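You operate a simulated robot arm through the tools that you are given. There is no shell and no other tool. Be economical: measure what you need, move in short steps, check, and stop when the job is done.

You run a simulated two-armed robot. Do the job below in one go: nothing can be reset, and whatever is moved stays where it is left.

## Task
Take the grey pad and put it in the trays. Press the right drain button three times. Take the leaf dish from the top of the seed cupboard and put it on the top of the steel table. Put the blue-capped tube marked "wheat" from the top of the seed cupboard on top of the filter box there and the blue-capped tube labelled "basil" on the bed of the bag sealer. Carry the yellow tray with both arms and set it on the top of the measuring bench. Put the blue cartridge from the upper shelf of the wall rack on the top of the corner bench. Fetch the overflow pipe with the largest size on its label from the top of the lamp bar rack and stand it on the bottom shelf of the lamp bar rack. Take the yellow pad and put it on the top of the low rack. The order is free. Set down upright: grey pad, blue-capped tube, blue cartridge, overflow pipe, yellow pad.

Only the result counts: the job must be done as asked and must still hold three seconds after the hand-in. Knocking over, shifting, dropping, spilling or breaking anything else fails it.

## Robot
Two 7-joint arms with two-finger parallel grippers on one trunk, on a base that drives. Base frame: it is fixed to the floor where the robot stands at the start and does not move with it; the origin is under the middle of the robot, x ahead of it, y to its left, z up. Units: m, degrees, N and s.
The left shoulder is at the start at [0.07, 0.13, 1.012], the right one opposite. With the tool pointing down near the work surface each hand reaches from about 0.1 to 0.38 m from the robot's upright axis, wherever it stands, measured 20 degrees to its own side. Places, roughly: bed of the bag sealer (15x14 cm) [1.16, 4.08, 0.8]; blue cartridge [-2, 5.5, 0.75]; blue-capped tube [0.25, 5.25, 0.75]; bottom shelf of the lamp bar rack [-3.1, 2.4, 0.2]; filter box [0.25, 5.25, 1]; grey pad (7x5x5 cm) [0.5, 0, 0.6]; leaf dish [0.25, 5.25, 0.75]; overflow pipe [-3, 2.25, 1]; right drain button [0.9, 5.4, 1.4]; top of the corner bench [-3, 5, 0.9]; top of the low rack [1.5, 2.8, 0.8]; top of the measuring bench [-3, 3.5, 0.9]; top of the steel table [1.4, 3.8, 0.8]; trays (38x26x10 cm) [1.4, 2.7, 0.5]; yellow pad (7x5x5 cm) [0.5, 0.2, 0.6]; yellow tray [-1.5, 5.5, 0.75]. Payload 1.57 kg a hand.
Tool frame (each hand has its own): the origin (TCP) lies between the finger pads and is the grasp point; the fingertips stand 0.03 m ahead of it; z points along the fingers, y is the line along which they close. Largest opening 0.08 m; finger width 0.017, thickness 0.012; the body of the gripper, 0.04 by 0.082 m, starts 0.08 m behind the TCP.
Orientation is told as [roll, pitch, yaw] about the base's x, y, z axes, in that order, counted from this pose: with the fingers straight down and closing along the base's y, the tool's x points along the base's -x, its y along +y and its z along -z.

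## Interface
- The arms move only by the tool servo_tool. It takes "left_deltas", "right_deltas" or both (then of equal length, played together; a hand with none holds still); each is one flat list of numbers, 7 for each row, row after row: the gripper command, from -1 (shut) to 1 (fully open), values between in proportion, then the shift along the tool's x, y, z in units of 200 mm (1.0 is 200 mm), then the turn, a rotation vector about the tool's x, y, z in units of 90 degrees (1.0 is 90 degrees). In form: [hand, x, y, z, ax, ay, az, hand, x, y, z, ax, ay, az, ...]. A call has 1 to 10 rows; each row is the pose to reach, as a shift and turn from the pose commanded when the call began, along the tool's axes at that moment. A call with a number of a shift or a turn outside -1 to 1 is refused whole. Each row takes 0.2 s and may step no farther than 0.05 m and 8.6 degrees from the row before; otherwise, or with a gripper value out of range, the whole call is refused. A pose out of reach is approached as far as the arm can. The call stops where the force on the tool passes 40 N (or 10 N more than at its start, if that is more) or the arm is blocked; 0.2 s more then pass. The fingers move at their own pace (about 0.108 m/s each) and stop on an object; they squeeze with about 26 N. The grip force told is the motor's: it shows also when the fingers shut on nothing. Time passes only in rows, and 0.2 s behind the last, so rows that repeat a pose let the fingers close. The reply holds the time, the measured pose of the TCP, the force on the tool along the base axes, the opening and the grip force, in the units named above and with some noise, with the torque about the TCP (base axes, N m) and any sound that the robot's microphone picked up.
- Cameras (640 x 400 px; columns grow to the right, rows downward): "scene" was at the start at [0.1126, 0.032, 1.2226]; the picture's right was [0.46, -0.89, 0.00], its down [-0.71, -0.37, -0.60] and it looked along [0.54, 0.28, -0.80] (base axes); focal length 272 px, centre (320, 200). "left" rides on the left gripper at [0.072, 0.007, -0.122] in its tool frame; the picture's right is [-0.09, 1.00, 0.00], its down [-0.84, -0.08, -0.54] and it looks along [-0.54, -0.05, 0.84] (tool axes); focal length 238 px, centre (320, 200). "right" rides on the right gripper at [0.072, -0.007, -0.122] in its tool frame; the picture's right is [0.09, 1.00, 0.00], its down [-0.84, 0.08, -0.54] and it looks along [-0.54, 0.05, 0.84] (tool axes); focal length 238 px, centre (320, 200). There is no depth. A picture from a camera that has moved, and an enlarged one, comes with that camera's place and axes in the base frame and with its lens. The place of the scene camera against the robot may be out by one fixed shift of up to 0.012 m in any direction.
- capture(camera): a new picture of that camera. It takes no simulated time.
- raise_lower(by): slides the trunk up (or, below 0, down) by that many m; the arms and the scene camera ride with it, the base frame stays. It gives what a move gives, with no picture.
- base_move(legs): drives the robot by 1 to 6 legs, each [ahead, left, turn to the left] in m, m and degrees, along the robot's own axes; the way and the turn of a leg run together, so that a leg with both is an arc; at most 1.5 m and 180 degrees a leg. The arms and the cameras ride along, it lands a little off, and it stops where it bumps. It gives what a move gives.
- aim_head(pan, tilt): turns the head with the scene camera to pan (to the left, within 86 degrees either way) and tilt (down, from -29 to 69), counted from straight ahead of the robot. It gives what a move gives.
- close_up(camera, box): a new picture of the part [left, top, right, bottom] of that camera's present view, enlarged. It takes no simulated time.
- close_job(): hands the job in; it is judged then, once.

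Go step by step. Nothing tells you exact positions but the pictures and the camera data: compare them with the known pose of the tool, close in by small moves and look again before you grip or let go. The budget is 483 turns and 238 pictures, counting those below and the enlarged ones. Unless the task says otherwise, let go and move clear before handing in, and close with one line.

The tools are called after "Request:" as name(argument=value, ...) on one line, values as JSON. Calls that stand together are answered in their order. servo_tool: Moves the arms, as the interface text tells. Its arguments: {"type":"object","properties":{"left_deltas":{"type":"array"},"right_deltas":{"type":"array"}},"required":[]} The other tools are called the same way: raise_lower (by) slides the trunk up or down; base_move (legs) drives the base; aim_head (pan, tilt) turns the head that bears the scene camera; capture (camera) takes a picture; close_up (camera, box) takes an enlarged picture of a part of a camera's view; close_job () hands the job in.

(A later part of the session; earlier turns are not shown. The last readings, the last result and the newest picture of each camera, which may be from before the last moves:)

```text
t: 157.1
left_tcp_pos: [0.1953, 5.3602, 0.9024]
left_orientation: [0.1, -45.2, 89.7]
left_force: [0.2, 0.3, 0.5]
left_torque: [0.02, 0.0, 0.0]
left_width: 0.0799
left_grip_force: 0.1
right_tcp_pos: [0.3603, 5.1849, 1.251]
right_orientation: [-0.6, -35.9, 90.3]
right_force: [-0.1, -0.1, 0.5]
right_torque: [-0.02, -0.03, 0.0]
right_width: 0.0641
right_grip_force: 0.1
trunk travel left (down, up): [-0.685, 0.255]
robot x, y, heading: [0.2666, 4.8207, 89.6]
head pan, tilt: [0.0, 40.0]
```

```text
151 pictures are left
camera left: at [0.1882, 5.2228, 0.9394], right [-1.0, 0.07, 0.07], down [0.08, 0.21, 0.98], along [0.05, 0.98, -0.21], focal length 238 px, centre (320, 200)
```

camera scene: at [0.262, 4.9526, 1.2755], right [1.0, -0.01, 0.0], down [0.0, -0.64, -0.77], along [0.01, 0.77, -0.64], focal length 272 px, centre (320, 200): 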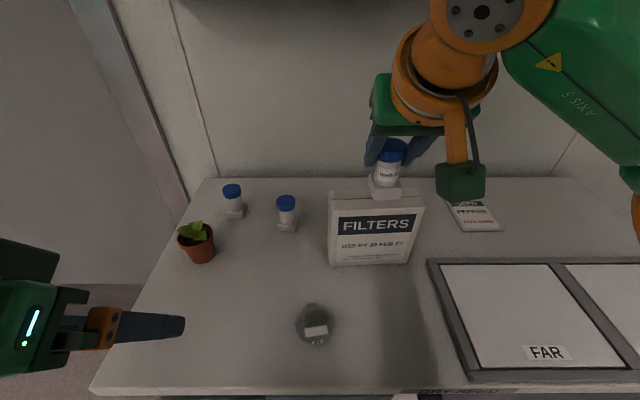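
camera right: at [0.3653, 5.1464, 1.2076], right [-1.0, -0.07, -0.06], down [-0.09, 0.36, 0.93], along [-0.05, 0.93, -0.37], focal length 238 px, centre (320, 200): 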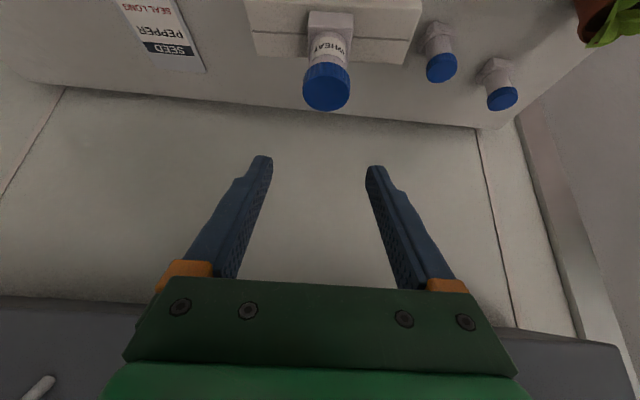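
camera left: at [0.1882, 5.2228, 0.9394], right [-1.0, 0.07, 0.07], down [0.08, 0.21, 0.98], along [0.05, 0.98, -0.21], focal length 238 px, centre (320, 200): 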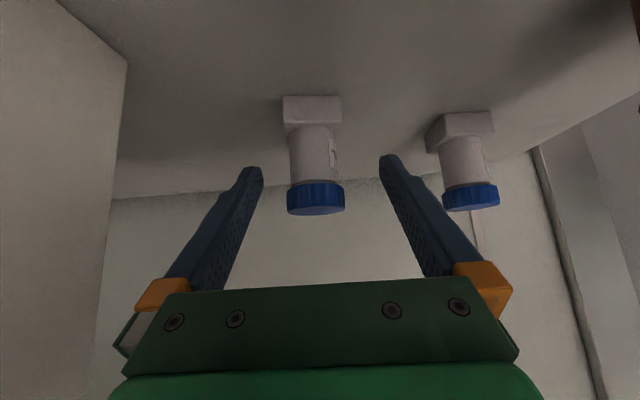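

Cap centre about (0.199, 5.373). Nudge forward 12 mm and close.

Request:
servo_tool(left_deltas=[1, -0.042, -0.015, 0.042, 0, 0, 0, 1, -0.042, -0.015, 0.042, 0, 0, 0, -1, -0.042, -0.015, 0.042, 0, 0, 0, -1, -0.042, -0.015, 0.042, 0, 0, 0, -1, -0.042, -0.015, 0.042, 0, 0, 0])

Request:
servo_tool(left_deltas=[-1, -0.17, 0, -0.17, 0, 0, 0, -1, -0.34, 0, -0.34, 0, 0, 0, -1, -0.45, 0, -0.55, 0, 0, 0, -1, -0.5, 0, -0.75, 0, 0, 0])

Request:
capture(camera="left")

```text
t: 158.3
left_tcp_pos: [0.1984, 5.3725, 0.9053]
left_orientation: [0.1, -45.1, 89.8]
left_force: [-0.2, -0.8, 0.1]
left_torque: [0.0, 0.01, -0.01]
left_width: 0.036
left_grip_force: 25.8
right_tcp_pos: [0.3608, 5.1857, 1.2507]
right_orientation: [-0.7, -36.0, 90.3]
right_force: [0.4, 0.3, -0.1]
right_torque: [0.0, -0.02, 0.03]
right_width: 0.064
right_grip_force: 0.1
trunk travel left (down, up): [-0.685, 0.255]
robot x, y, heading: [0.271, 4.8196, 89.8]
head pan, tilt: [0.0, 40.0]
```

```text
t: 159.3
left_tcp_pos: [0.199, 5.3381, 1.083]
left_orientation: [-0.1, -45.2, 89.9]
left_force: [-0.6, -0.4, 0.6]
left_torque: [-0.04, 0.03, -0.01]
left_width: 0.036
left_grip_force: 26.0
right_tcp_pos: [0.361, 5.1849, 1.2514]
right_orientation: [-0.5, -36.1, 90.3]
right_force: [0.0, 0.1, 0.2]
right_torque: [-0.02, 0.03, 0.02]
right_width: 0.0638
right_grip_force: 0.0
trunk travel left (down, up): [-0.685, 0.255]
robot x, y, heading: [0.2706, 4.8177, 89.5]
head pan, tilt: [0.0, 40.0]
```

```text
150 pictures are left
camera left: at [0.1917, 5.2002, 1.1186], right [-1.0, 0.07, 0.07], down [0.08, 0.21, 0.98], along [0.05, 0.98, -0.21], focal length 238 px, centre (320, 200)
```

left: 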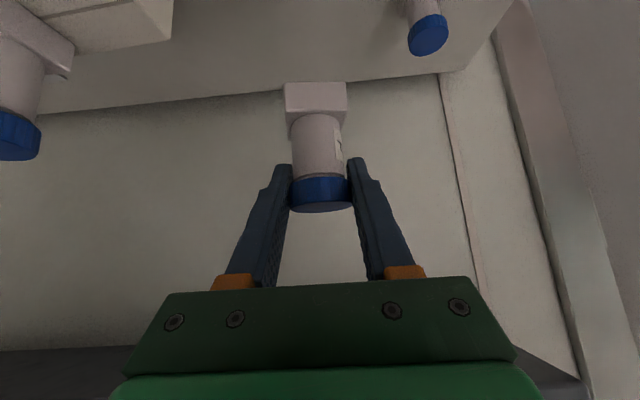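

Basil held. Tuck the left hand back and bring the right hand over the leaf dish at about (0.255, 5.157).

Request:
servo_tool(left_deltas=[-1, 0.12, 0.12, -0.16, 0, 0, 0, -1, 0.24, 0.24, -0.32, 0, 0, 0, -1, 0.36, 0.36, -0.48, 0, 0, 0, -1, 0.48, 0.48, -0.64, 0, 0, 0, -1, 0.6, 0.6, -0.81, 0, 0, 0], right_deltas=[1, 0.13, 0.1, 0.13, 0, 0.035, 0, 1, 0.27, 0.21, 0.27, 0, 0.07, 0, 1, 0.4, 0.315, 0.41, 0, 0.105, 0, 1, 0.535, 0.42, 0.55, 0, 0.14, 0, 1, 0.67, 0.525, 0.69, 0, 0.178, 0])

Request:
capture(camera="right")

Request:
capture(camera="scene")

```text
t: 160.5
left_tcp_pos: [0.0752, 5.1339, 1.1125]
left_orientation: [-0.1, -45.1, 90.0]
left_force: [-0.7, -0.6, -0.1]
left_torque: [-0.01, -0.03, -0.03]
left_width: 0.0362
left_grip_force: 25.7
right_tcp_pos: [0.2497, 5.1599, 1.0611]
right_orientation: [-0.5, -19.8, 90.1]
right_force: [-0.2, -0.6, -0.6]
right_torque: [0.0, -0.03, -0.01]
right_width: 0.0801
right_grip_force: 0.1
trunk travel left (down, up): [-0.685, 0.255]
robot x, y, heading: [0.2677, 4.8166, 89.7]
head pan, tilt: [0.0, 40.0]
```

```text
149 pictures are left
camera right: at [0.2544, 5.05, 1.1522], right [-1.0, -0.08, -0.04], down [-0.08, 0.6, 0.79], along [-0.04, 0.79, -0.61], focal length 238 px, centre (320, 200)
```

right: 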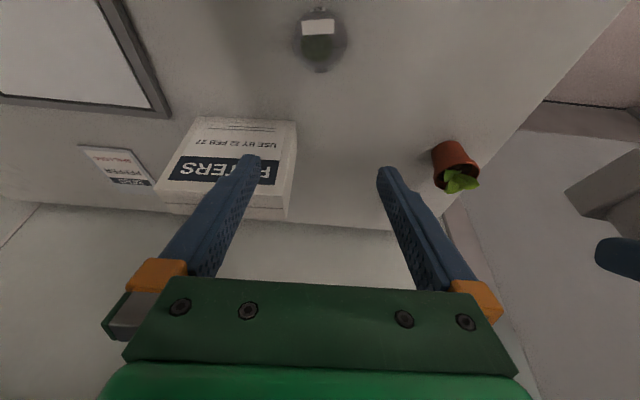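

```text
148 pictures are left
camera scene: at [0.2616, 4.9512, 1.2757], right [1.0, -0.01, 0.0], down [0.0, -0.64, -0.77], along [0.01, 0.77, -0.64], focal length 272 px, centre (320, 200)
```

scene: 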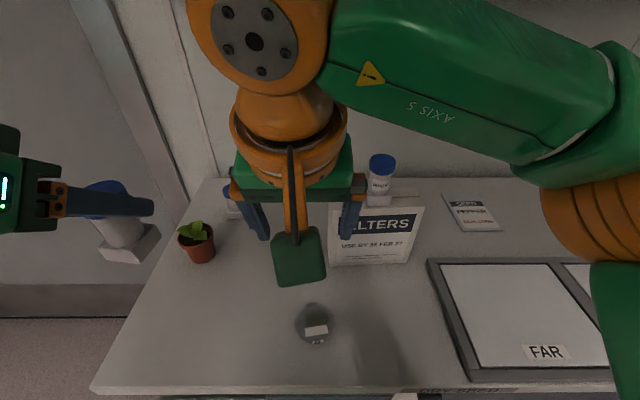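

Request:
close_up(camera="right", box=[260, 0, 388, 80])

Request:
close_up(camera="scene", box=[263, 290, 375, 360])

```text
5.00 times, centred on (324, 40) of right
camera zoom: at [0.2544, 5.05, 1.1522], right [-1.0, -0.08, -0.04], down [-0.08, 0.6, 0.79], along [-0.04, 0.79, -0.61], focal length 1192 px, centre (300, 1000)
```

zoom: 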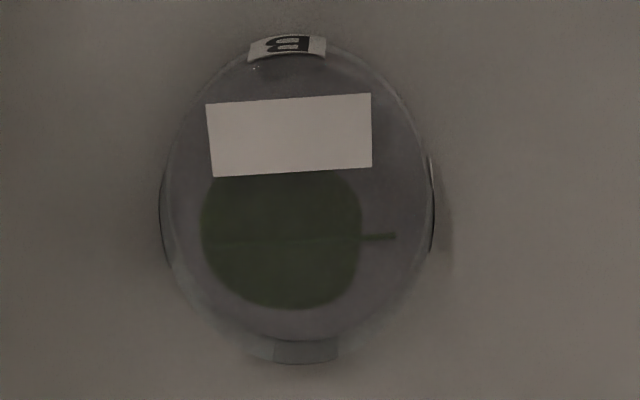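

```text
5.71 times, centred on (319, 325) of scene
camera zoom: at [0.2616, 4.9512, 1.2757], right [1.0, -0.01, 0.0], down [0.0, -0.64, -0.77], along [0.01, 0.77, -0.64], focal length 1556 px, centre (326, -514)
```

zoom: 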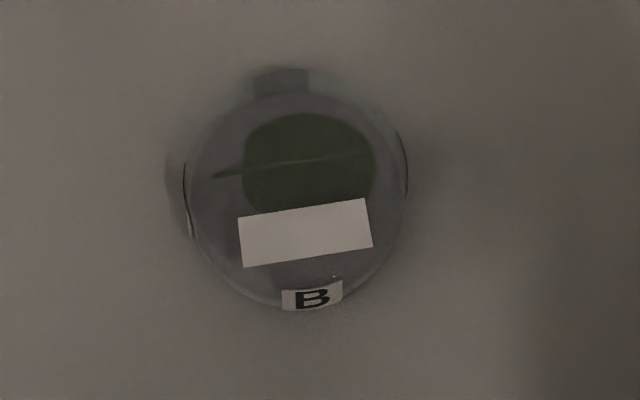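

Dish is ~6 cm across at (0.257, 5.151). Descend to just above it and check.

Request:
servo_tool(right_deltas=[1, 0.1, -0.034, 0.23, 0, 0, 0, 1, 0.2, -0.034, 0.46, 0, 0, 0, 1, 0.297, -0.034, 0.69, 0, 0, 0, 1, 0.297, -0.034, 0.69, 0, 0, 0])

Request:
capture(camera="right")

```text
refused: row 1 steps farther than a row can; nothing moved
```

```text
145 pictures are left
camera right: at [0.2544, 5.05, 1.1522], right [-1.0, -0.08, -0.04], down [-0.08, 0.6, 0.79], along [-0.04, 0.79, -0.61], focal length 238 px, centre (320, 200)
```

right: 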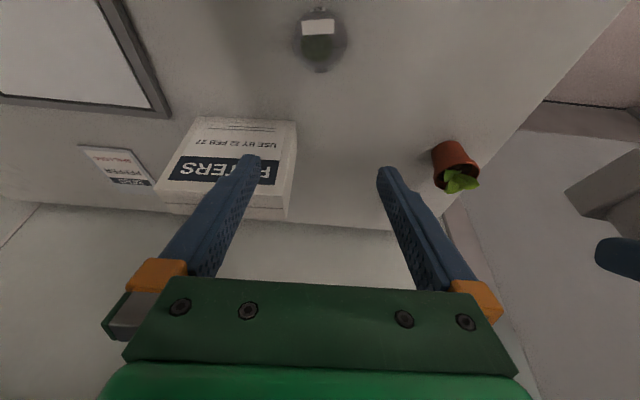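

Request:
servo_tool(right_deltas=[1, 0.075, -0.015, 0.175, 0, 0, 0, 1, 0.15, -0.03, 0.35, 0, 0, 0, 1, 0.225, -0.034, 0.52, 0, 0, 0, 1, 0.297, -0.034, 0.69, 0, 0, 0])

Request:
capture(camera="right")

```text
t: 161.5
left_tcp_pos: [0.0783, 5.1349, 1.1115]
left_orientation: [0.0, -45.2, 89.9]
left_force: [-1.2, -0.6, -0.6]
left_torque: [-0.02, -0.02, 0.0]
left_width: 0.0358
left_grip_force: 25.5
right_tcp_pos: [0.2606, 5.1489, 0.909]
right_orientation: [-0.5, -19.8, 90.1]
right_force: [0.3, -0.7, 0.7]
right_torque: [0.0, -0.02, -0.02]
right_width: 0.0798
right_grip_force: 0.1
trunk travel left (down, up): [-0.685, 0.255]
robot x, y, heading: [0.2703, 4.8238, 89.6]
head pan, tilt: [0.0, 40.0]
```

```text
144 pictures are left
camera right: at [0.2657, 5.0378, 1.0012], right [-1.0, -0.08, -0.04], down [-0.08, 0.6, 0.79], along [-0.04, 0.79, -0.61], focal length 238 px, centre (320, 200)
```

right: 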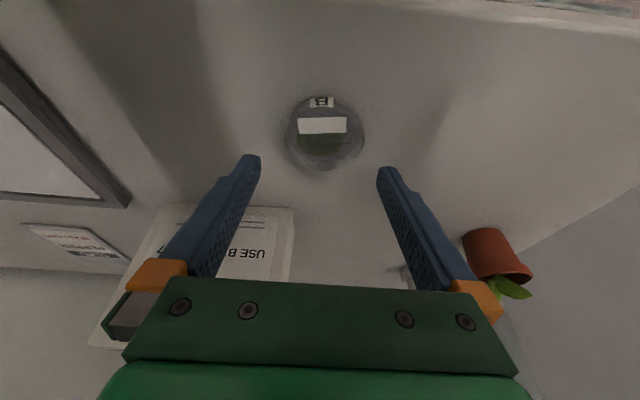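

Request:
servo_tool(right_deltas=[1, 0.03, 0, 0.1, 0, 0, 0, 1, 0.05, 0, 0.184, 0, 0, 0, 1, 0.05, 0, 0.184, 0, 0, 0])

Request:
capture(camera="right")

```text
t: 162.3
left_tcp_pos: [0.0769, 5.1343, 1.1133]
left_orientation: [0.0, -45.2, 89.8]
left_force: [0.2, 0.2, -0.6]
left_torque: [0.03, 0.02, -0.02]
left_width: 0.0357
left_grip_force: 25.6
right_tcp_pos: [0.2614, 5.1513, 0.8725]
right_orientation: [-0.6, -19.9, 90.2]
right_force: [0.1, 0.2, -0.1]
right_torque: [0.05, -0.01, 0.01]
right_width: 0.0798
right_grip_force: 0.1
trunk travel left (down, up): [-0.685, 0.255]
robot x, y, heading: [0.26, 4.8195, 89.6]
head pan, tilt: [0.0, 40.0]
```

```text
143 pictures are left
camera right: at [0.2663, 5.0417, 0.9643], right [-1.0, -0.08, -0.04], down [-0.08, 0.6, 0.79], along [-0.04, 0.79, -0.61], focal length 238 px, centre (320, 200)
```

right: 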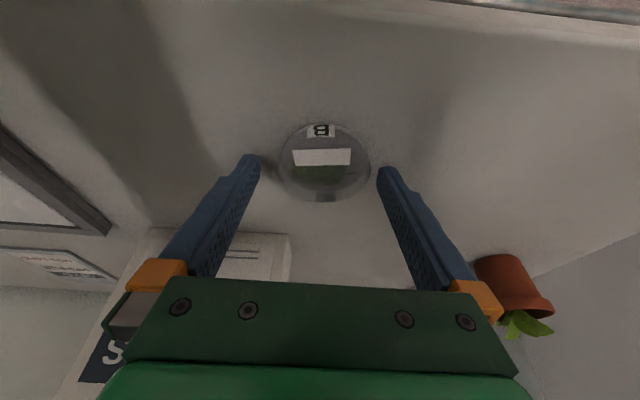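

Request:
servo_tool(right_deltas=[1, 0.012, 0, 0.012, 0, 0, 0, 1, 0.025, 0, 0.024, 0, 0, 0, 1, 0.03, 0, 0.036, 0, 0, 0])

```text
t: 162.9
left_tcp_pos: [0.078, 5.1324, 1.1125]
left_orientation: [0.1, -45.4, 89.8]
left_force: [0.5, -0.9, -0.2]
left_torque: [0.0, 0.02, -0.01]
left_width: 0.0356
left_grip_force: 26.1
right_tcp_pos: [0.2627, 5.1504, 0.871]
right_orientation: [-0.1, -21.0, 89.7]
right_force: [0.0, -0.5, 13.7]
right_torque: [-0.01, -0.07, 0.24]
right_width: 0.0801
right_grip_force: 0.0
trunk travel left (down, up): [-0.685, 0.255]
robot x, y, heading: [0.2669, 4.8186, 89.6]
head pan, tilt: [0.0, 40.0]
stopped in row 3 (right hand): the force on the tool passed its limit at 45 N (the readings are from after the stop); the commanded pose is now the measured one
```

Fingertips touch the counter. Rise 2.5 mm and close on the dish.

Request:
servo_tool(right_deltas=[1, -0.005, 0, -0.012, 0, 0, 0, -1, -0.005, 0, -0.012, 0, 0, 0, -1, -0.005, 0, -0.012, 0, 0, 0, -1, -0.005, 0, -0.012, 0, 0, 0])

Request:
servo_tool(right_deltas=[-1, -0.03, 0, -0.08, 0, 0, 0, -1, -0.085, 0, -0.235, 0, 0, 0, -1, -0.15, 0, -0.42, 0, 0, 0, -1, -0.22, 0, -0.62, 0, 0, 0])

Request:
capture(camera="right")

```text
t: 163.9
left_tcp_pos: [0.0768, 5.1342, 1.1114]
left_orientation: [0.0, -45.2, 89.8]
left_force: [0.0, -0.1, -0.2]
left_torque: [0.02, -0.01, -0.02]
left_width: 0.0356
left_grip_force: 25.7
right_tcp_pos: [0.2631, 5.1531, 0.8717]
right_orientation: [-0.1, -20.5, 89.7]
right_force: [-0.5, -0.4, 0.3]
right_torque: [0.01, 0.0, 0.02]
right_width: 0.0575
right_grip_force: 26.1
trunk travel left (down, up): [-0.685, 0.255]
robot x, y, heading: [0.2635, 4.8174, 89.5]
head pan, tilt: [0.0, 40.0]
```

```text
t: 164.9
left_tcp_pos: [0.0765, 5.1343, 1.1121]
left_orientation: [0.0, -45.2, 89.7]
left_force: [0.7, 0.1, -1.6]
left_torque: [-0.02, 0.02, 0.01]
left_width: 0.0358
left_grip_force: 25.6
right_tcp_pos: [0.2646, 5.1495, 1.0044]
right_orientation: [0.0, -20.5, 89.7]
right_force: [-1.7, -0.3, -0.3]
right_torque: [-0.03, 0.0, -0.04]
right_width: 0.0577
right_grip_force: 26.1
trunk travel left (down, up): [-0.685, 0.255]
robot x, y, heading: [0.2658, 4.8236, 89.9]
head pan, tilt: [0.0, 40.0]
```

```text
142 pictures are left
camera right: at [0.2702, 5.0378, 1.0936], right [-1.0, -0.08, -0.03], down [-0.08, 0.59, 0.8], along [-0.05, 0.8, -0.6], focal length 238 px, centre (320, 200)
```

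right: 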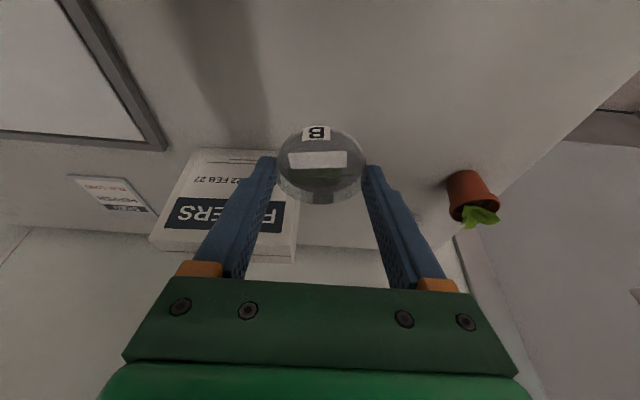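

Dish held. Back off, turn toward the steel table and look at it.

Request:
base_move(legs=[[-0.3, 0, 0], [0, 0, -90], [0.12, -0.5, 0]])

Request:
aim_head(pan=0, tilt=30)

Request:
capture(camera="scene")

```text
t: 173.4
left_tcp_pos: [0.6984, 4.2121, 1.1104]
left_orientation: [0.0, -45.1, 0.6]
left_force: [0.3, -0.9, -0.5]
left_torque: [0.01, -0.03, -0.03]
left_width: 0.0353
left_grip_force: 25.5
right_tcp_pos: [0.7157, 4.0255, 1.0037]
right_orientation: [-0.1, -20.5, 0.6]
right_force: [0.3, -0.1, -0.2]
right_torque: [0.01, 0.01, -0.03]
right_width: 0.0576
right_grip_force: 25.7
trunk travel left (down, up): [-0.685, 0.255]
robot x, y, heading: [0.3879, 4.0161, 0.8]
head pan, tilt: [0.0, 40.0]
```

```text
t: 174.2
left_tcp_pos: [0.6993, 4.2126, 1.1116]
left_orientation: [0.1, -45.2, 0.6]
left_force: [0.5, -0.1, -0.2]
left_torque: [-0.01, -0.02, -0.01]
left_width: 0.0353
left_grip_force: 25.6
right_tcp_pos: [0.7157, 4.0238, 1.003]
right_orientation: [-0.1, -20.5, 0.5]
right_force: [0.3, 0.1, 0.2]
right_torque: [-0.03, -0.03, 0.0]
right_width: 0.0575
right_grip_force: 26.4
trunk travel left (down, up): [-0.685, 0.255]
robot x, y, heading: [0.3866, 4.0164, 0.6]
head pan, tilt: [0.0, 30.0]
```

```text
141 pictures are left
camera scene: at [0.5235, 4.0168, 1.2908], right [0.01, -1.0, 0.0], down [-0.5, 0.0, -0.87], along [0.87, 0.01, -0.5], focal length 272 px, centre (320, 200)
```

scene: 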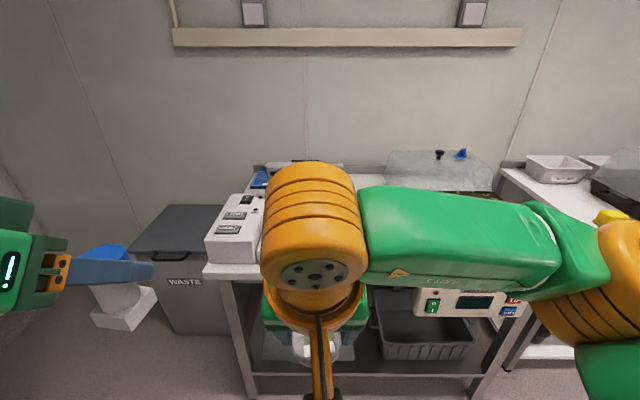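

Request:
servo_tool(right_deltas=[-1, 0, -0.2, 0, 0, 0, 0, -1, 0, -0.4, 0, 0, 0, 0, -1, 0, -0.6, 0, 0, 0, 0, -1, 0, -0.75, 0, 0, 0, 0])

Request:
aim_head(pan=0, tilt=35)

Request:
raise_lower(by=0.2)

Request:
capture(camera="scene")

```text
t: 175.2
left_tcp_pos: [0.6999, 4.2105, 1.112]
left_orientation: [0.2, -45.2, 0.6]
left_force: [-0.5, -0.5, -0.1]
left_torque: [0.0, -0.01, 0.0]
left_width: 0.0352
left_grip_force: 26.7
right_tcp_pos: [0.7195, 3.8733, 1.0017]
right_orientation: [0.0, -20.6, 0.5]
right_force: [0.5, 0.4, -0.2]
right_torque: [0.01, -0.03, -0.01]
right_width: 0.0576
right_grip_force: 26.3
trunk travel left (down, up): [-0.685, 0.255]
robot x, y, heading: [0.3859, 4.0175, 0.6]
head pan, tilt: [0.0, 30.0]
```

```text
t: 175.8
left_tcp_pos: [0.698, 4.2119, 1.1116]
left_orientation: [0.1, -45.2, 0.6]
left_force: [-0.8, -0.1, -0.2]
left_torque: [0.02, 0.01, 0.01]
left_width: 0.0354
left_grip_force: 26.2
right_tcp_pos: [0.7218, 3.8764, 1.0028]
right_orientation: [-0.1, -20.5, 0.5]
right_force: [0.2, -0.6, -1.0]
right_torque: [0.03, 0.02, -0.01]
right_width: 0.0574
right_grip_force: 26.3
trunk travel left (down, up): [-0.685, 0.255]
robot x, y, heading: [0.3866, 4.0199, 0.5]
head pan, tilt: [0.0, 35.0]
```

```text
t: 178.0
left_tcp_pos: [0.6994, 4.2126, 1.3117]
left_orientation: [0.1, -45.1, 0.6]
left_force: [-0.1, -0.2, -0.9]
left_torque: [0.01, 0.02, -0.03]
left_width: 0.0356
left_grip_force: 26.0
right_tcp_pos: [0.719, 3.8761, 1.2022]
right_orientation: [-0.1, -20.5, 0.5]
right_force: [-0.1, -0.1, 0.7]
right_torque: [0.03, 0.0, 0.01]
right_width: 0.0573
right_grip_force: 25.7
trunk travel left (down, up): [-0.885, 0.055]
robot x, y, heading: [0.3881, 4.0169, 0.8]
head pan, tilt: [0.0, 35.0]
```

```text
140 pictures are left
camera scene: at [0.5212, 4.0169, 1.4831], right [0.01, -1.0, 0.0], down [-0.57, -0.01, -0.82], along [0.82, 0.01, -0.57], focal length 272 px, centre (320, 200)
```

scene: 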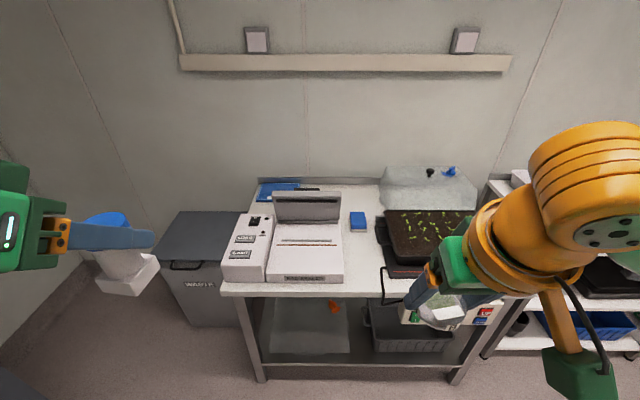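

Request:
close_up(camera="scene", box=[200, 170, 400, 310])

Request:
close_up(camera="scene", box=[0, 180, 180, 310])

```text
2.86 times, centred on (300, 240) of scene
camera zoom: at [0.5212, 4.0169, 1.4831], right [0.01, -1.0, 0.0], down [-0.57, -0.01, -0.82], along [0.82, 0.01, -0.57], focal length 778 px, centre (377, 86)
```

zoom: 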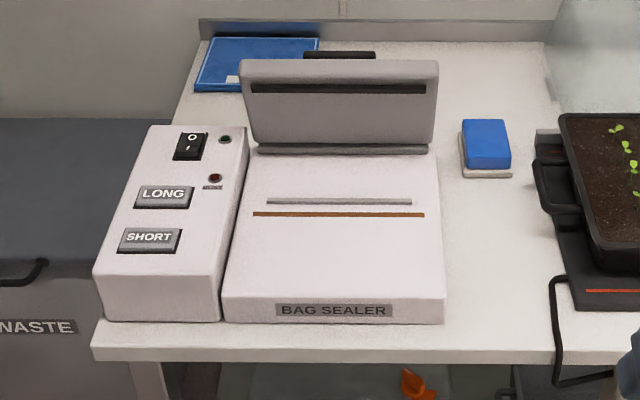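

```text
3.08 times, centred on (90, 245) of scene
camera zoom: at [0.5212, 4.0169, 1.4831], right [0.01, -1.0, 0.0], down [-0.57, -0.01, -0.82], along [0.82, 0.01, -0.57], focal length 838 px, centre (1028, 62)
```

zoom: 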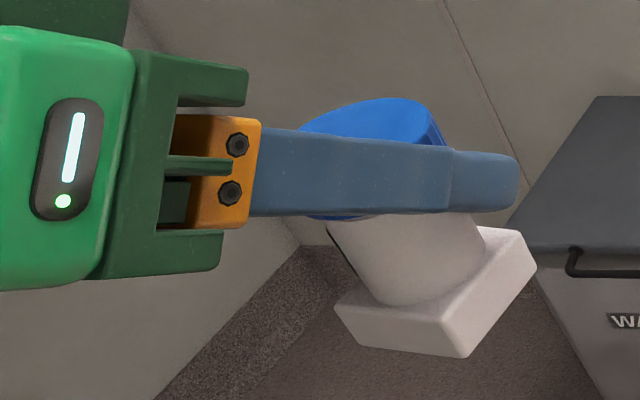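

The bag sealer bed (white slab in front of the raised lid) is clear. The held tube looks slightly tilted in the grip; check with the left camera.

Request:
capture(camera="left")

```text
137 pictures are left
camera left: at [0.5621, 4.2167, 1.347], right [0.05, 1.0, 0.07], down [0.21, -0.08, 0.98], along [0.98, -0.04, -0.21], focal length 238 px, centre (320, 200)
```

left: 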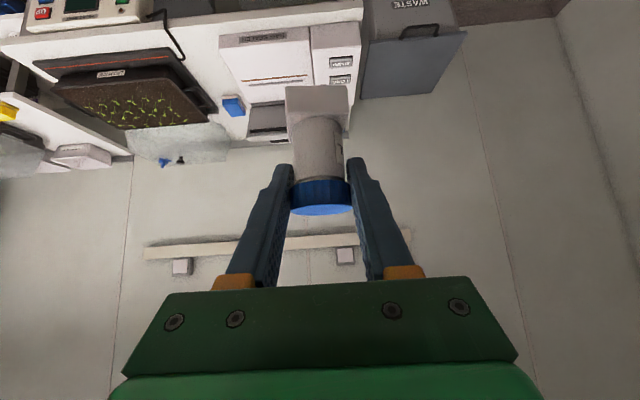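

Sealer bed spans roughly x 1.06–1.18 (front of the slots), y 3.95–4.18; between sealer and seed mat there's a free strip y 3.80–3.94 for the dish. Drive up and place the dish at about (1.17, 3.875) first.

Request:
base_move(legs=[[0.37, 0, -0.7]])

Request:
raise_lower(by=-0.2)

Request:
capture(camera="right")

Request:
capture(camera="scene")

```text
t: 180.3
left_tcp_pos: [1.0584, 4.2155, 1.3128]
left_orientation: [0.1, -45.3, 0.7]
left_force: [-0.6, 0.6, -0.9]
left_torque: [-0.03, -0.04, -0.03]
left_width: 0.0347
left_grip_force: 26.2
right_tcp_pos: [1.0813, 3.8798, 1.2037]
right_orientation: [-0.1, -20.6, 0.6]
right_force: [-0.5, 0.2, -1.3]
right_torque: [0.02, -0.03, -0.01]
right_width: 0.0574
right_grip_force: 25.7
trunk travel left (down, up): [-0.885, 0.055]
robot x, y, heading: [0.7492, 4.0227, 0.4]
head pan, tilt: [0.0, 35.0]
```

```text
t: 182.5
left_tcp_pos: [1.0616, 4.2157, 1.1118]
left_orientation: [0.1, -45.2, 0.7]
left_force: [-1.0, 0.3, 0.6]
left_torque: [-0.01, 0.0, 0.04]
left_width: 0.0351
left_grip_force: 26.1
right_tcp_pos: [1.0828, 3.8795, 1.0019]
right_orientation: [-0.2, -20.5, 0.7]
right_force: [-0.3, 0.1, -0.4]
right_torque: [0.01, 0.02, 0.0]
right_width: 0.0575
right_grip_force: 25.8
trunk travel left (down, up): [-0.685, 0.255]
robot x, y, heading: [0.7494, 4.0241, 0.6]
head pan, tilt: [0.0, 35.0]
```

```text
136 pictures are left
camera right: at [0.9729, 3.8704, 1.0921], right [-0.1, 0.99, -0.03], down [0.59, 0.08, 0.8], along [0.8, 0.06, -0.6], focal length 238 px, centre (320, 200)
```

right: 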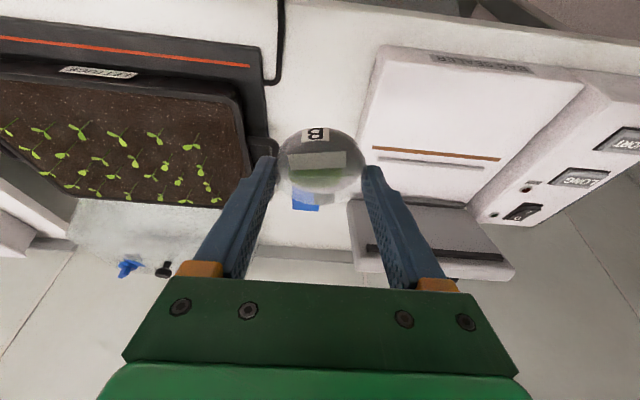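

```text
135 pictures are left
camera scene: at [0.8844, 4.0207, 1.2831], right [0.01, -1.0, 0.0], down [-0.57, -0.01, -0.82], along [0.82, 0.01, -0.57], focal length 272 px, centre (320, 200)
```

scene: 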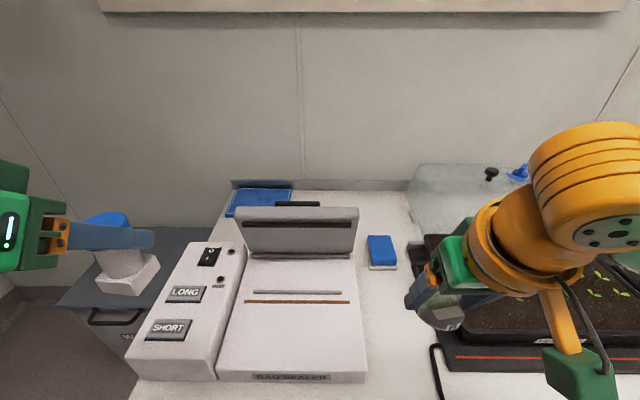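

Request:
base_move(legs=[[0.06, -0.01, -0.5]])

Request:
servo_tool(right_deltas=[-1, -0.05, 0, 0.22, 0, 0, 0, -1, 0, 0, 0.42, 0, 0, 0, -1, 0.05, 0, 0.62, 0, 0, 0, -1, 0.05, 0, 0.82, 0, 0, 0])

Request:
capture(camera="right")

```text
t: 183.5
left_tcp_pos: [1.1186, 4.2048, 1.1128]
left_orientation: [0.1, -45.3, 0.3]
left_force: [-0.6, 0.7, 0.3]
left_torque: [0.03, -0.04, 0.02]
left_width: 0.0353
left_grip_force: 26.2
right_tcp_pos: [1.1377, 3.8681, 1.0032]
right_orientation: [-0.1, -20.7, 0.2]
right_force: [-0.2, -0.1, 0.0]
right_torque: [0.02, -0.01, 0.01]
right_width: 0.0574
right_grip_force: 25.7
trunk travel left (down, up): [-0.685, 0.255]
robot x, y, heading: [0.8096, 4.0132, -0.0]
head pan, tilt: [0.0, 35.0]
```

```text
t: 184.5
left_tcp_pos: [1.1225, 4.2041, 1.1112]
left_orientation: [0.1, -45.1, 0.2]
left_force: [-0.1, 1.0, 0.2]
left_torque: [0.01, -0.01, 0.02]
left_width: 0.035
left_grip_force: 25.9
right_tcp_pos: [1.1904, 3.8667, 0.8432]
right_orientation: [-0.1, -20.5, 0.1]
right_force: [1.2, -0.6, -0.4]
right_torque: [-0.01, -0.03, 0.0]
right_width: 0.0574
right_grip_force: 25.7
trunk travel left (down, up): [-0.685, 0.255]
robot x, y, heading: [0.8144, 4.0095, -0.3]
head pan, tilt: [0.0, 35.0]
```

```text
134 pictures are left
camera right: at [1.0803, 3.8597, 0.9326], right [-0.09, 1.0, -0.03], down [0.59, 0.08, 0.8], along [0.8, 0.05, -0.6], focal length 238 px, centre (320, 200)
```

right: 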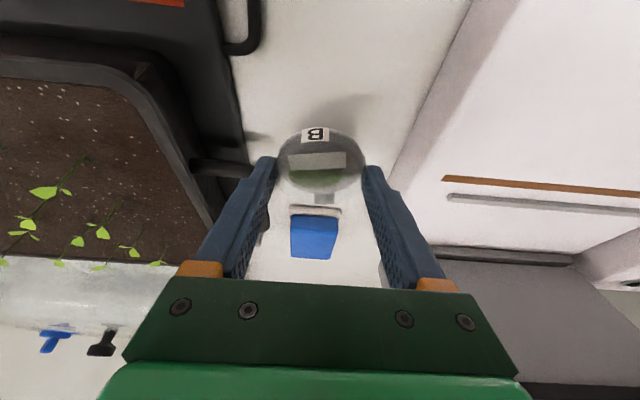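

The seed tray's handle is close on the left; shift 2 cm left and 3.5 cm toward me, lowering a bit.

Request:
servo_tool(right_deltas=[-1, 0.13, 0.07, -0.04, 0, 0, 0, -1, 0.19, 0.095, 0, 0, 0, 0, -1, 0.239, 0.095, 0.14, 0, 0, 0, -1, 0.239, 0.095, 0.14, 0, 0, 0])

Request:
capture(camera="right")

```text
t: 185.5
left_tcp_pos: [1.1218, 4.203, 1.1111]
left_orientation: [0.0, -45.2, 0.3]
left_force: [-0.2, 1.2, -0.7]
left_torque: [0.01, -0.02, 0.0]
left_width: 0.035
left_grip_force: 25.9
right_tcp_pos: [1.1544, 3.8881, 0.8001]
right_orientation: [-0.1, -20.6, 0.2]
right_force: [0.4, -0.2, 0.5]
right_torque: [0.0, -0.01, 0.01]
right_width: 0.0573
right_grip_force: 26.3
trunk travel left (down, up): [-0.685, 0.255]
robot x, y, heading: [0.8086, 4.0131, -0.1]
head pan, tilt: [0.0, 35.0]
```

```text
133 pictures are left
camera right: at [1.0439, 3.8788, 0.8894], right [-0.09, 1.0, -0.03], down [0.59, 0.08, 0.8], along [0.8, 0.05, -0.6], focal length 238 px, centre (320, 200)
```

right: 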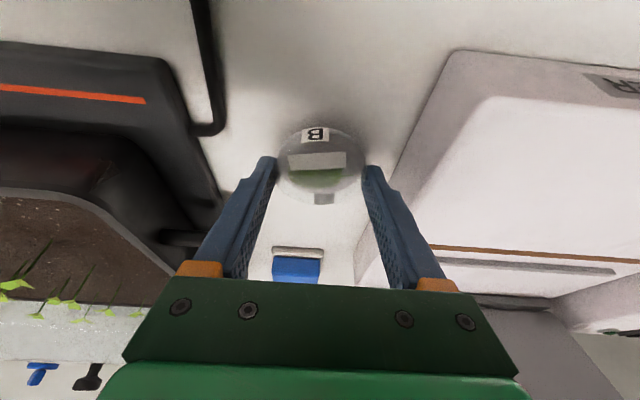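

Request:
servo_tool(right_deltas=[-1, 0.01, 0, 0.024, 0, 0, 0, -1, 0.018, 0, 0.047, 0, 0, 0, -1, 0.024, 0, 0.062, 0, 0, 0, -1, 0.03, 0, 0.078, 0, 0, 0, -1, 0.036, 0, 0.094, 0, 0, 0])

Request:
capture(camera="right")

```text
t: 186.7
left_tcp_pos: [1.1231, 4.2038, 1.1119]
left_orientation: [0.1, -45.3, 0.1]
left_force: [-0.3, -0.3, -0.7]
left_torque: [-0.03, 0.03, -0.02]
left_width: 0.0352
left_grip_force: 26.6
right_tcp_pos: [1.1549, 3.8867, 0.7819]
right_orientation: [-0.1, -20.6, 0.2]
right_force: [0.6, 0.1, -0.7]
right_torque: [0.01, -0.02, -0.03]
right_width: 0.0577
right_grip_force: 26.1
trunk travel left (down, up): [-0.685, 0.255]
robot x, y, heading: [0.8083, 4.0121, 0.1]
head pan, tilt: [0.0, 35.0]
```

```text
132 pictures are left
camera right: at [1.0443, 3.8785, 0.8713], right [-0.09, 1.0, -0.03], down [0.59, 0.08, 0.8], along [0.8, 0.05, -0.6], focal length 238 px, centre (320, 200)
```

right: 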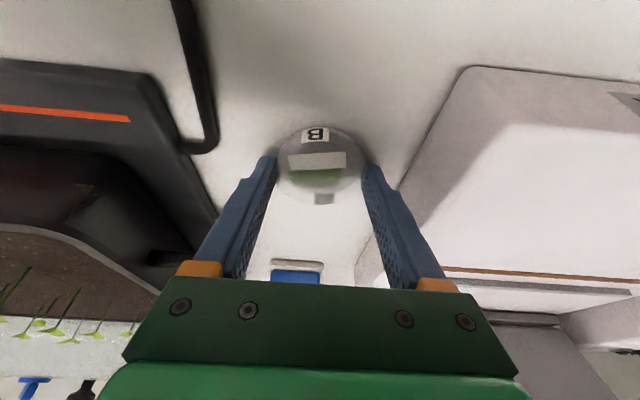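

Request:
servo_tool(right_deltas=[-1, 0.005, 0, 0.014, 0, 0, 0, -1, 0.01, 0, 0.028, 0, 0, 0, -1, 0.016, 0, 0.042, 0, 0, 0, -1, 0.021, 0, 0.056, 0, 0, 0])

```text
t: 187.3
left_tcp_pos: [1.1179, 4.204, 1.1125]
left_orientation: [0.0, -45.6, 0.3]
left_force: [0.6, 0.3, -1.1]
left_torque: [-0.04, 0.02, -0.01]
left_width: 0.0348
left_grip_force: 25.8
right_tcp_pos: [1.1546, 3.8873, 0.7804]
right_orientation: [0.1, -21.7, 0.0]
right_force: [-6.6, -1.9, 22.1]
right_torque: [-0.13, 0.4, -0.02]
right_width: 0.0574
right_grip_force: 26.1
trunk travel left (down, up): [-0.685, 0.255]
robot x, y, heading: [0.8051, 4.0122, 0.1]
head pan, tilt: [0.0, 35.0]
stopped in row 3 (right hand): the force on the tool passed its limit at 46 N (the readings are from after the stop); the commanded pose is now the measured one
```

Contact. Open slightly and lift straight off.

Request:
servo_tool(right_deltas=[0.7, 0, 0, -0.005, 0, 0, 0, 0.7, 0, 0, -0.005, 0, 0, 0, 0.7, -0.003, 0, -0.01, 0, 0, 0, 0.7, -0.03, 0, -0.08, 0, 0, 0, 0.7, -0.1, 0, -0.27, 0, 0, 0, 0.7, -0.17, 0, -0.46, 0, 0, 0, 0.7, -0.24, 0, -0.65, 0, 0, 0, 0.7, -0.31, 0, -0.84, 0, 0, 0])

Request:
capture(camera="right")

```text
t: 189.1
left_tcp_pos: [1.1218, 4.2037, 1.1115]
left_orientation: [-0.1, -45.1, 0.1]
left_force: [-0.2, -0.8, -0.3]
left_torque: [0.02, 0.0, -0.02]
left_width: 0.0351
left_grip_force: 25.6
right_tcp_pos: [1.1552, 3.8845, 0.9581]
right_orientation: [0.0, -21.2, 0.2]
right_force: [-0.1, 0.3, 0.2]
right_torque: [0.0, 0.04, 0.01]
right_width: 0.0679
right_grip_force: 0.1
trunk travel left (down, up): [-0.685, 0.255]
robot x, y, heading: [0.8114, 4.0121, 0.1]
head pan, tilt: [0.0, 35.0]
```

```text
131 pictures are left
camera right: at [1.0433, 3.8765, 1.046], right [-0.09, 1.0, -0.03], down [0.58, 0.08, 0.81], along [0.81, 0.05, -0.59], focal length 238 px, centre (320, 200)
```

right: 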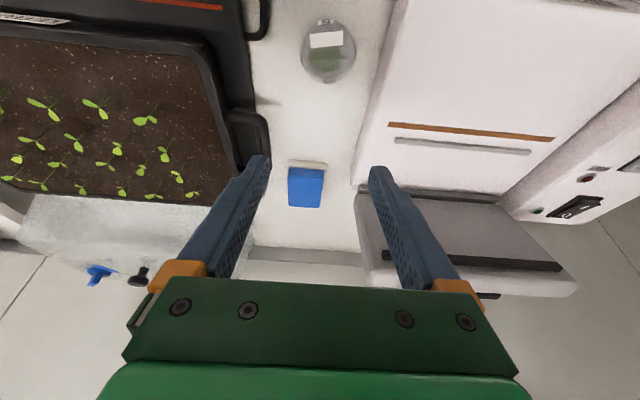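

Dish is on the table. Now bring the basil tube over the bed (about (1.16, 4.07)), tucking the right hand away.

Request:
servo_tool(left_deltas=[-1, 0.095, -0.11, 0.14, 0, 0, 0, -1, 0.19, -0.22, 0.28, 0, 0, 0, -1, 0.285, -0.33, 0.42, 0, 0, 0, -1, 0.38, -0.45, 0.56, 0, 0, 0, -1, 0.475, -0.56, 0.7, 0, 0, 0, -1, 0.573, -0.67, 0.84, 0, 0, 0], right_deltas=[0.7, 0.06, 0, -0.11, 0, 0, 0, 0.7, 0.12, 0, -0.22, 0, 0, 0, 0.7, 0.18, 0, -0.34, 0, 0, 0, 0.7, 0.25, 0, -0.45, 0, 0, 0, 0.7, 0.31, 0, -0.56, 0, 0, 0, 0.7, 0.38, 0, -0.68, 0, 0, 0])

Request:
capture(camera="left")

Request:
capture(camera="scene")

```text
t: 190.5
left_tcp_pos: [1.1601, 4.0712, 0.909]
left_orientation: [0.0, -45.2, 0.3]
left_force: [0.0, -0.1, -0.5]
left_torque: [0.0, 0.01, -0.02]
left_width: 0.035
left_grip_force: 26.1
left hand out of reach, approached as far as the arm can: row 3, 4, 5
right_tcp_pos: [1.0339, 3.8871, 1.0578]
right_orientation: [0.1, -21.2, 0.1]
right_force: [-0.1, -0.7, -0.6]
right_torque: [-0.04, -0.01, 0.02]
right_width: 0.068
right_grip_force: 0.1
trunk travel left (down, up): [-0.685, 0.255]
robot x, y, heading: [0.808, 4.0133, 0.1]
head pan, tilt: [0.0, 35.0]
```

```text
130 pictures are left
camera left: at [1.0235, 4.0765, 0.9448], right [0.06, 1.0, 0.07], down [0.21, -0.08, 0.98], along [0.98, -0.05, -0.21], focal length 238 px, centre (320, 200)
```

left: 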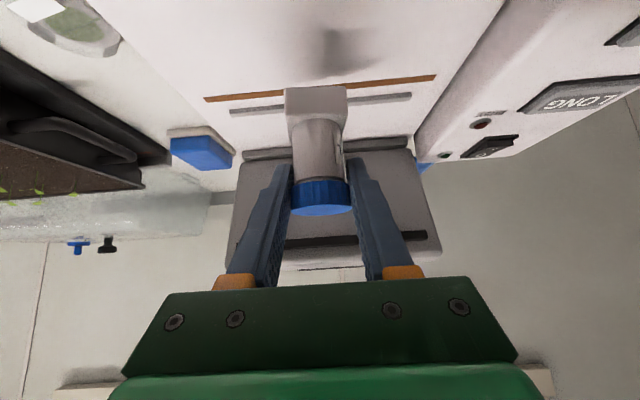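

```text
129 pictures are left
camera scene: at [0.943, 4.0093, 1.2832], right [0.0, -1.0, 0.0], down [-0.57, 0.0, -0.82], along [0.82, 0.0, -0.57], focal length 272 px, centre (320, 200)
```

scene: 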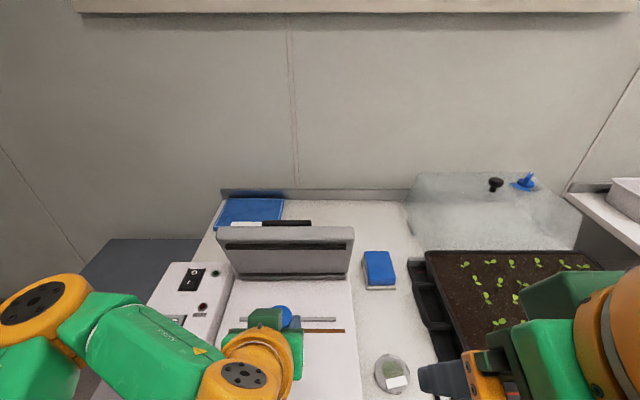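

Request:
servo_tool(left_deltas=[-1, 0.055, 0, 0.055, 0, 0, 0, -1, 0.11, 0, 0.11, 0, 0, 0, -1, 0.14, 0, 0.14, 0, 0, 0, -1, 0.14, 0, 0.14, 0, 0, 0])

Request:
capture(camera="left")

```text
t: 191.5
left_tcp_pos: [1.1611, 4.0702, 0.8725]
left_orientation: [0.1, -45.2, 0.2]
left_force: [0.3, 0.6, -0.1]
left_torque: [-0.01, -0.04, 0.01]
left_width: 0.0346
left_grip_force: 26.0
right_tcp_pos: [1.0344, 3.8875, 1.057]
right_orientation: [0.1, -21.1, 0.1]
right_force: [0.1, 0.8, 0.4]
right_torque: [-0.02, -0.01, 0.05]
right_width: 0.0683
right_grip_force: 0.0
trunk travel left (down, up): [-0.685, 0.255]
robot x, y, heading: [0.8111, 4.0106, -0.2]
head pan, tilt: [0.0, 35.0]
```

```text
128 pictures are left
camera left: at [1.0238, 4.0761, 0.9065], right [0.06, 1.0, 0.07], down [0.21, -0.08, 0.98], along [0.98, -0.05, -0.21], focal length 238 px, centre (320, 200)
```

left: 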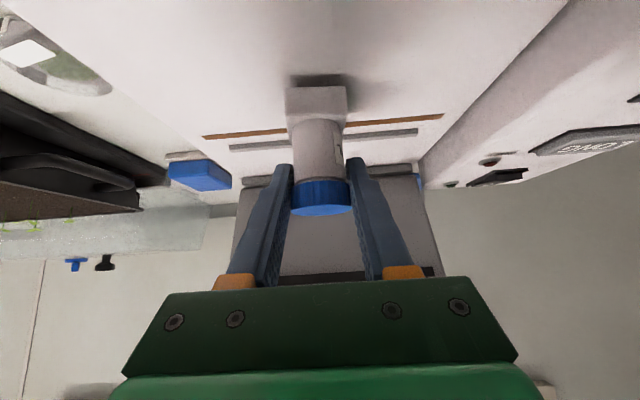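

Close to the bed. Lower in 2–3 mm steps until contact.

Request:
servo_tool(left_deltas=[-1, 0.01, 0, 0.01, 0, 0, 0, -1, 0.02, 0, 0.02, 0, 0, 0, -1, 0.028, 0, 0.028, 0, 0, 0, -1, 0.036, 0, 0.036, 0, 0, 0])

```text
t: 192.5
left_tcp_pos: [1.1612, 4.0694, 0.8624]
left_orientation: [0.1, -45.3, 0.2]
left_force: [0.5, 0.3, 1.7]
left_torque: [-0.01, 0.0, -0.02]
left_width: 0.0349
left_grip_force: 25.9
right_tcp_pos: [1.0351, 3.8878, 1.0573]
right_orientation: [0.1, -21.2, 0.1]
right_force: [0.3, -0.1, -0.4]
right_torque: [0.01, 0.01, -0.02]
right_width: 0.0681
right_grip_force: 0.1
trunk travel left (down, up): [-0.685, 0.255]
robot x, y, heading: [0.8092, 4.0121, 0.4]
head pan, tilt: [0.0, 35.0]
```

Request:
servo_tool(left_deltas=[-1, 0.005, 0, 0.005, 0, 0, 0, -1, 0.01, 0, 0.01, 0, 0, 0, -1, 0.01, 0, 0.01, 0, 0, 0])

Request:
capture(camera="left")

```text
t: 193.3
left_tcp_pos: [1.1588, 4.0691, 0.8607]
left_orientation: [-0.2, -45.7, 0.4]
left_force: [8.5, 1.4, 29.7]
left_torque: [-0.04, -0.26, 0.01]
left_width: 0.0351
left_grip_force: 26.1
right_tcp_pos: [1.0321, 3.8874, 1.0577]
right_orientation: [0.0, -21.4, 0.1]
right_force: [0.4, -0.8, 0.1]
right_torque: [-0.01, -0.02, 0.04]
right_width: 0.0682
right_grip_force: 0.1
trunk travel left (down, up): [-0.685, 0.255]
robot x, y, heading: [0.8088, 4.0107, 0.3]
head pan, tilt: [0.0, 35.0]
```

```text
127 pictures are left
camera left: at [1.023, 4.0754, 0.8956], right [0.06, 1.0, 0.06], down [0.2, -0.08, 0.98], along [0.98, -0.04, -0.2], focal length 238 px, centre (320, 200)
```

left: 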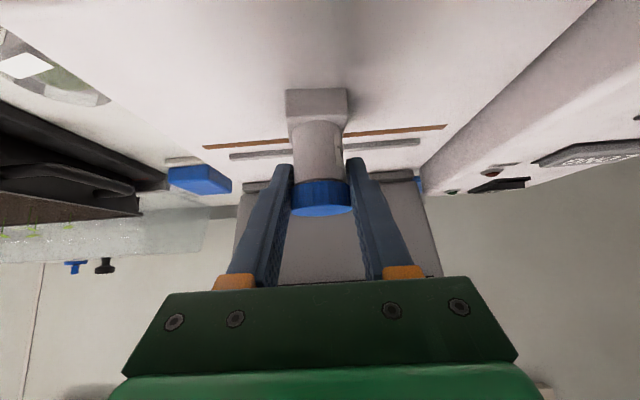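

Firm contact. Relax 2 mm, open, and retreat up and back.

Request:
servo_tool(left_deltas=[-1, -0.006, 0, -0.006, 0, 0, 0, 0.5, -0.006, 0, -0.006, 0, 0, 0, 0.5, -0.006, 0, -0.006, 0, 0, 0, 0.5, -0.006, 0, -0.006, 0, 0, 0, 0.5, -0.02, 0, -0.12, 0, 0, 0, 0.5, -0.06, 0, -0.3, 0, 0, 0, 0.5, -0.12, 0, -0.5, 0, 0, 0, 0.5, -0.2, 0, -0.7, 0, 0, 0])

Request:
capture(camera="left")

Request:
close_up(camera="scene", box=[130, 240, 450, 400])

```text
t: 195.1
left_tcp_pos: [1.0945, 4.0653, 0.9938]
left_orientation: [0.0, -45.2, 0.1]
left_force: [-1.1, -0.1, 0.4]
left_torque: [0.0, -0.02, 0.01]
left_width: 0.0599
left_grip_force: 0.0
left hand out of reach, approached as far as the arm can: row 6, 7, 8
right_tcp_pos: [1.0329, 3.8893, 1.056]
right_orientation: [0.0, -21.3, 0.1]
right_force: [0.1, -0.3, 0.6]
right_torque: [0.02, 0.01, 0.04]
right_width: 0.0682
right_grip_force: 0.0
trunk travel left (down, up): [-0.685, 0.255]
robot x, y, heading: [0.8026, 4.0118, 0.1]
head pan, tilt: [0.0, 35.0]
```

```text
126 pictures are left
camera left: at [0.9565, 4.0712, 1.0291], right [0.06, 1.0, 0.07], down [0.2, -0.08, 0.98], along [0.98, -0.04, -0.21], focal length 238 px, centre (320, 200)
```

left: 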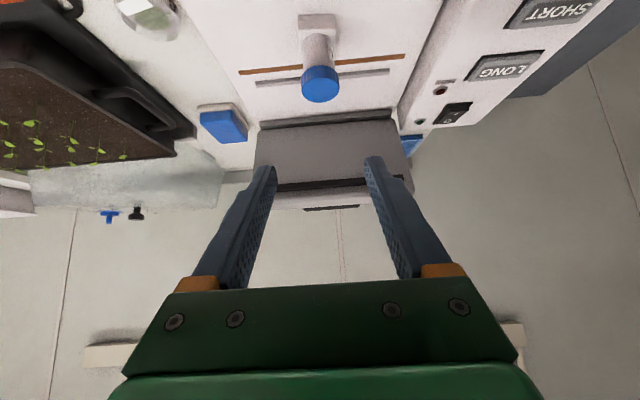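

```text
2.00 times, centred on (290, 320) of scene
camera zoom: at [0.9415, 4.01, 1.2833], right [0.0, -1.0, 0.0], down [-0.57, 0.0, -0.82], along [0.82, 0.0, -0.57], focal length 545 px, centre (380, -40)
```

zoom: 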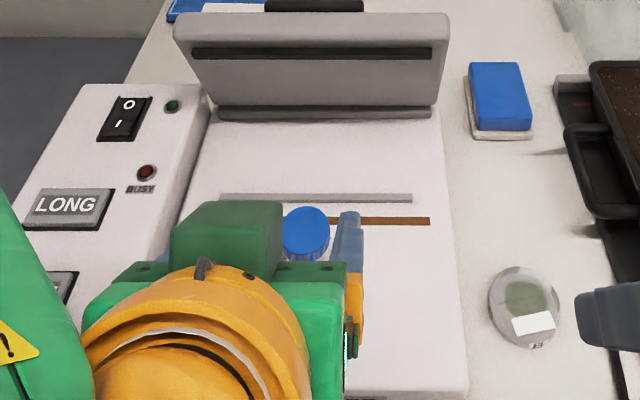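

Both items are placed. Back away and head to the wall rack with the yellow tray and cartridge.

Request:
base_move(legs=[[-0.5, 0, 0], [0, 0, 90], [0.2, 1.4, 0], [0, 0.5, 0]])

Request:
aim_head(pan=5, tilt=15)

Request:
capture(camera="scene")

```text
t: 211.2
left_tcp_pos: [-1.6644, 4.3884, 0.9926]
left_orientation: [0.3, -45.1, 92.8]
left_force: [0.1, -0.3, 0.7]
left_torque: [-0.03, 0.02, 0.0]
left_width: 0.0601
left_grip_force: 0.1
right_tcp_pos: [-1.4831, 4.3359, 1.0576]
right_orientation: [0.1, -21.2, 92.7]
right_force: [0.2, 0.3, 0.2]
right_torque: [-0.01, 0.02, -0.02]
right_width: 0.0681
right_grip_force: 0.1
trunk travel left (down, up): [-0.685, 0.255]
robot x, y, heading: [-1.5963, 4.1063, 92.8]
head pan, tilt: [0.0, 35.0]
```

```text
t: 212.0
left_tcp_pos: [-1.6645, 4.3882, 0.9938]
left_orientation: [0.2, -45.1, 92.8]
left_force: [-0.1, -0.2, -0.2]
left_torque: [-0.02, 0.0, 0.0]
left_width: 0.0601
left_grip_force: 0.0
right_tcp_pos: [-1.4837, 4.3369, 1.0569]
right_orientation: [0.1, -21.2, 92.7]
right_force: [0.2, -0.1, -0.3]
right_torque: [0.01, -0.02, 0.01]
right_width: 0.0678
right_grip_force: 0.0
trunk travel left (down, up): [-0.685, 0.255]
robot x, y, heading: [-1.5974, 4.1023, 92.9]
head pan, tilt: [5.0, 15.0]
```

```text
124 pictures are left
camera scene: at [-1.6172, 4.2452, 1.315], right [0.99, 0.13, 0.0], down [0.03, -0.26, -0.97], along [-0.13, 0.96, -0.26], focal length 272 px, centre (320, 200)
```

scene: 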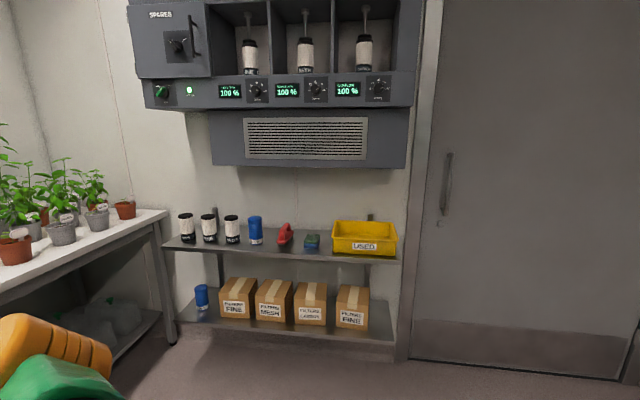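

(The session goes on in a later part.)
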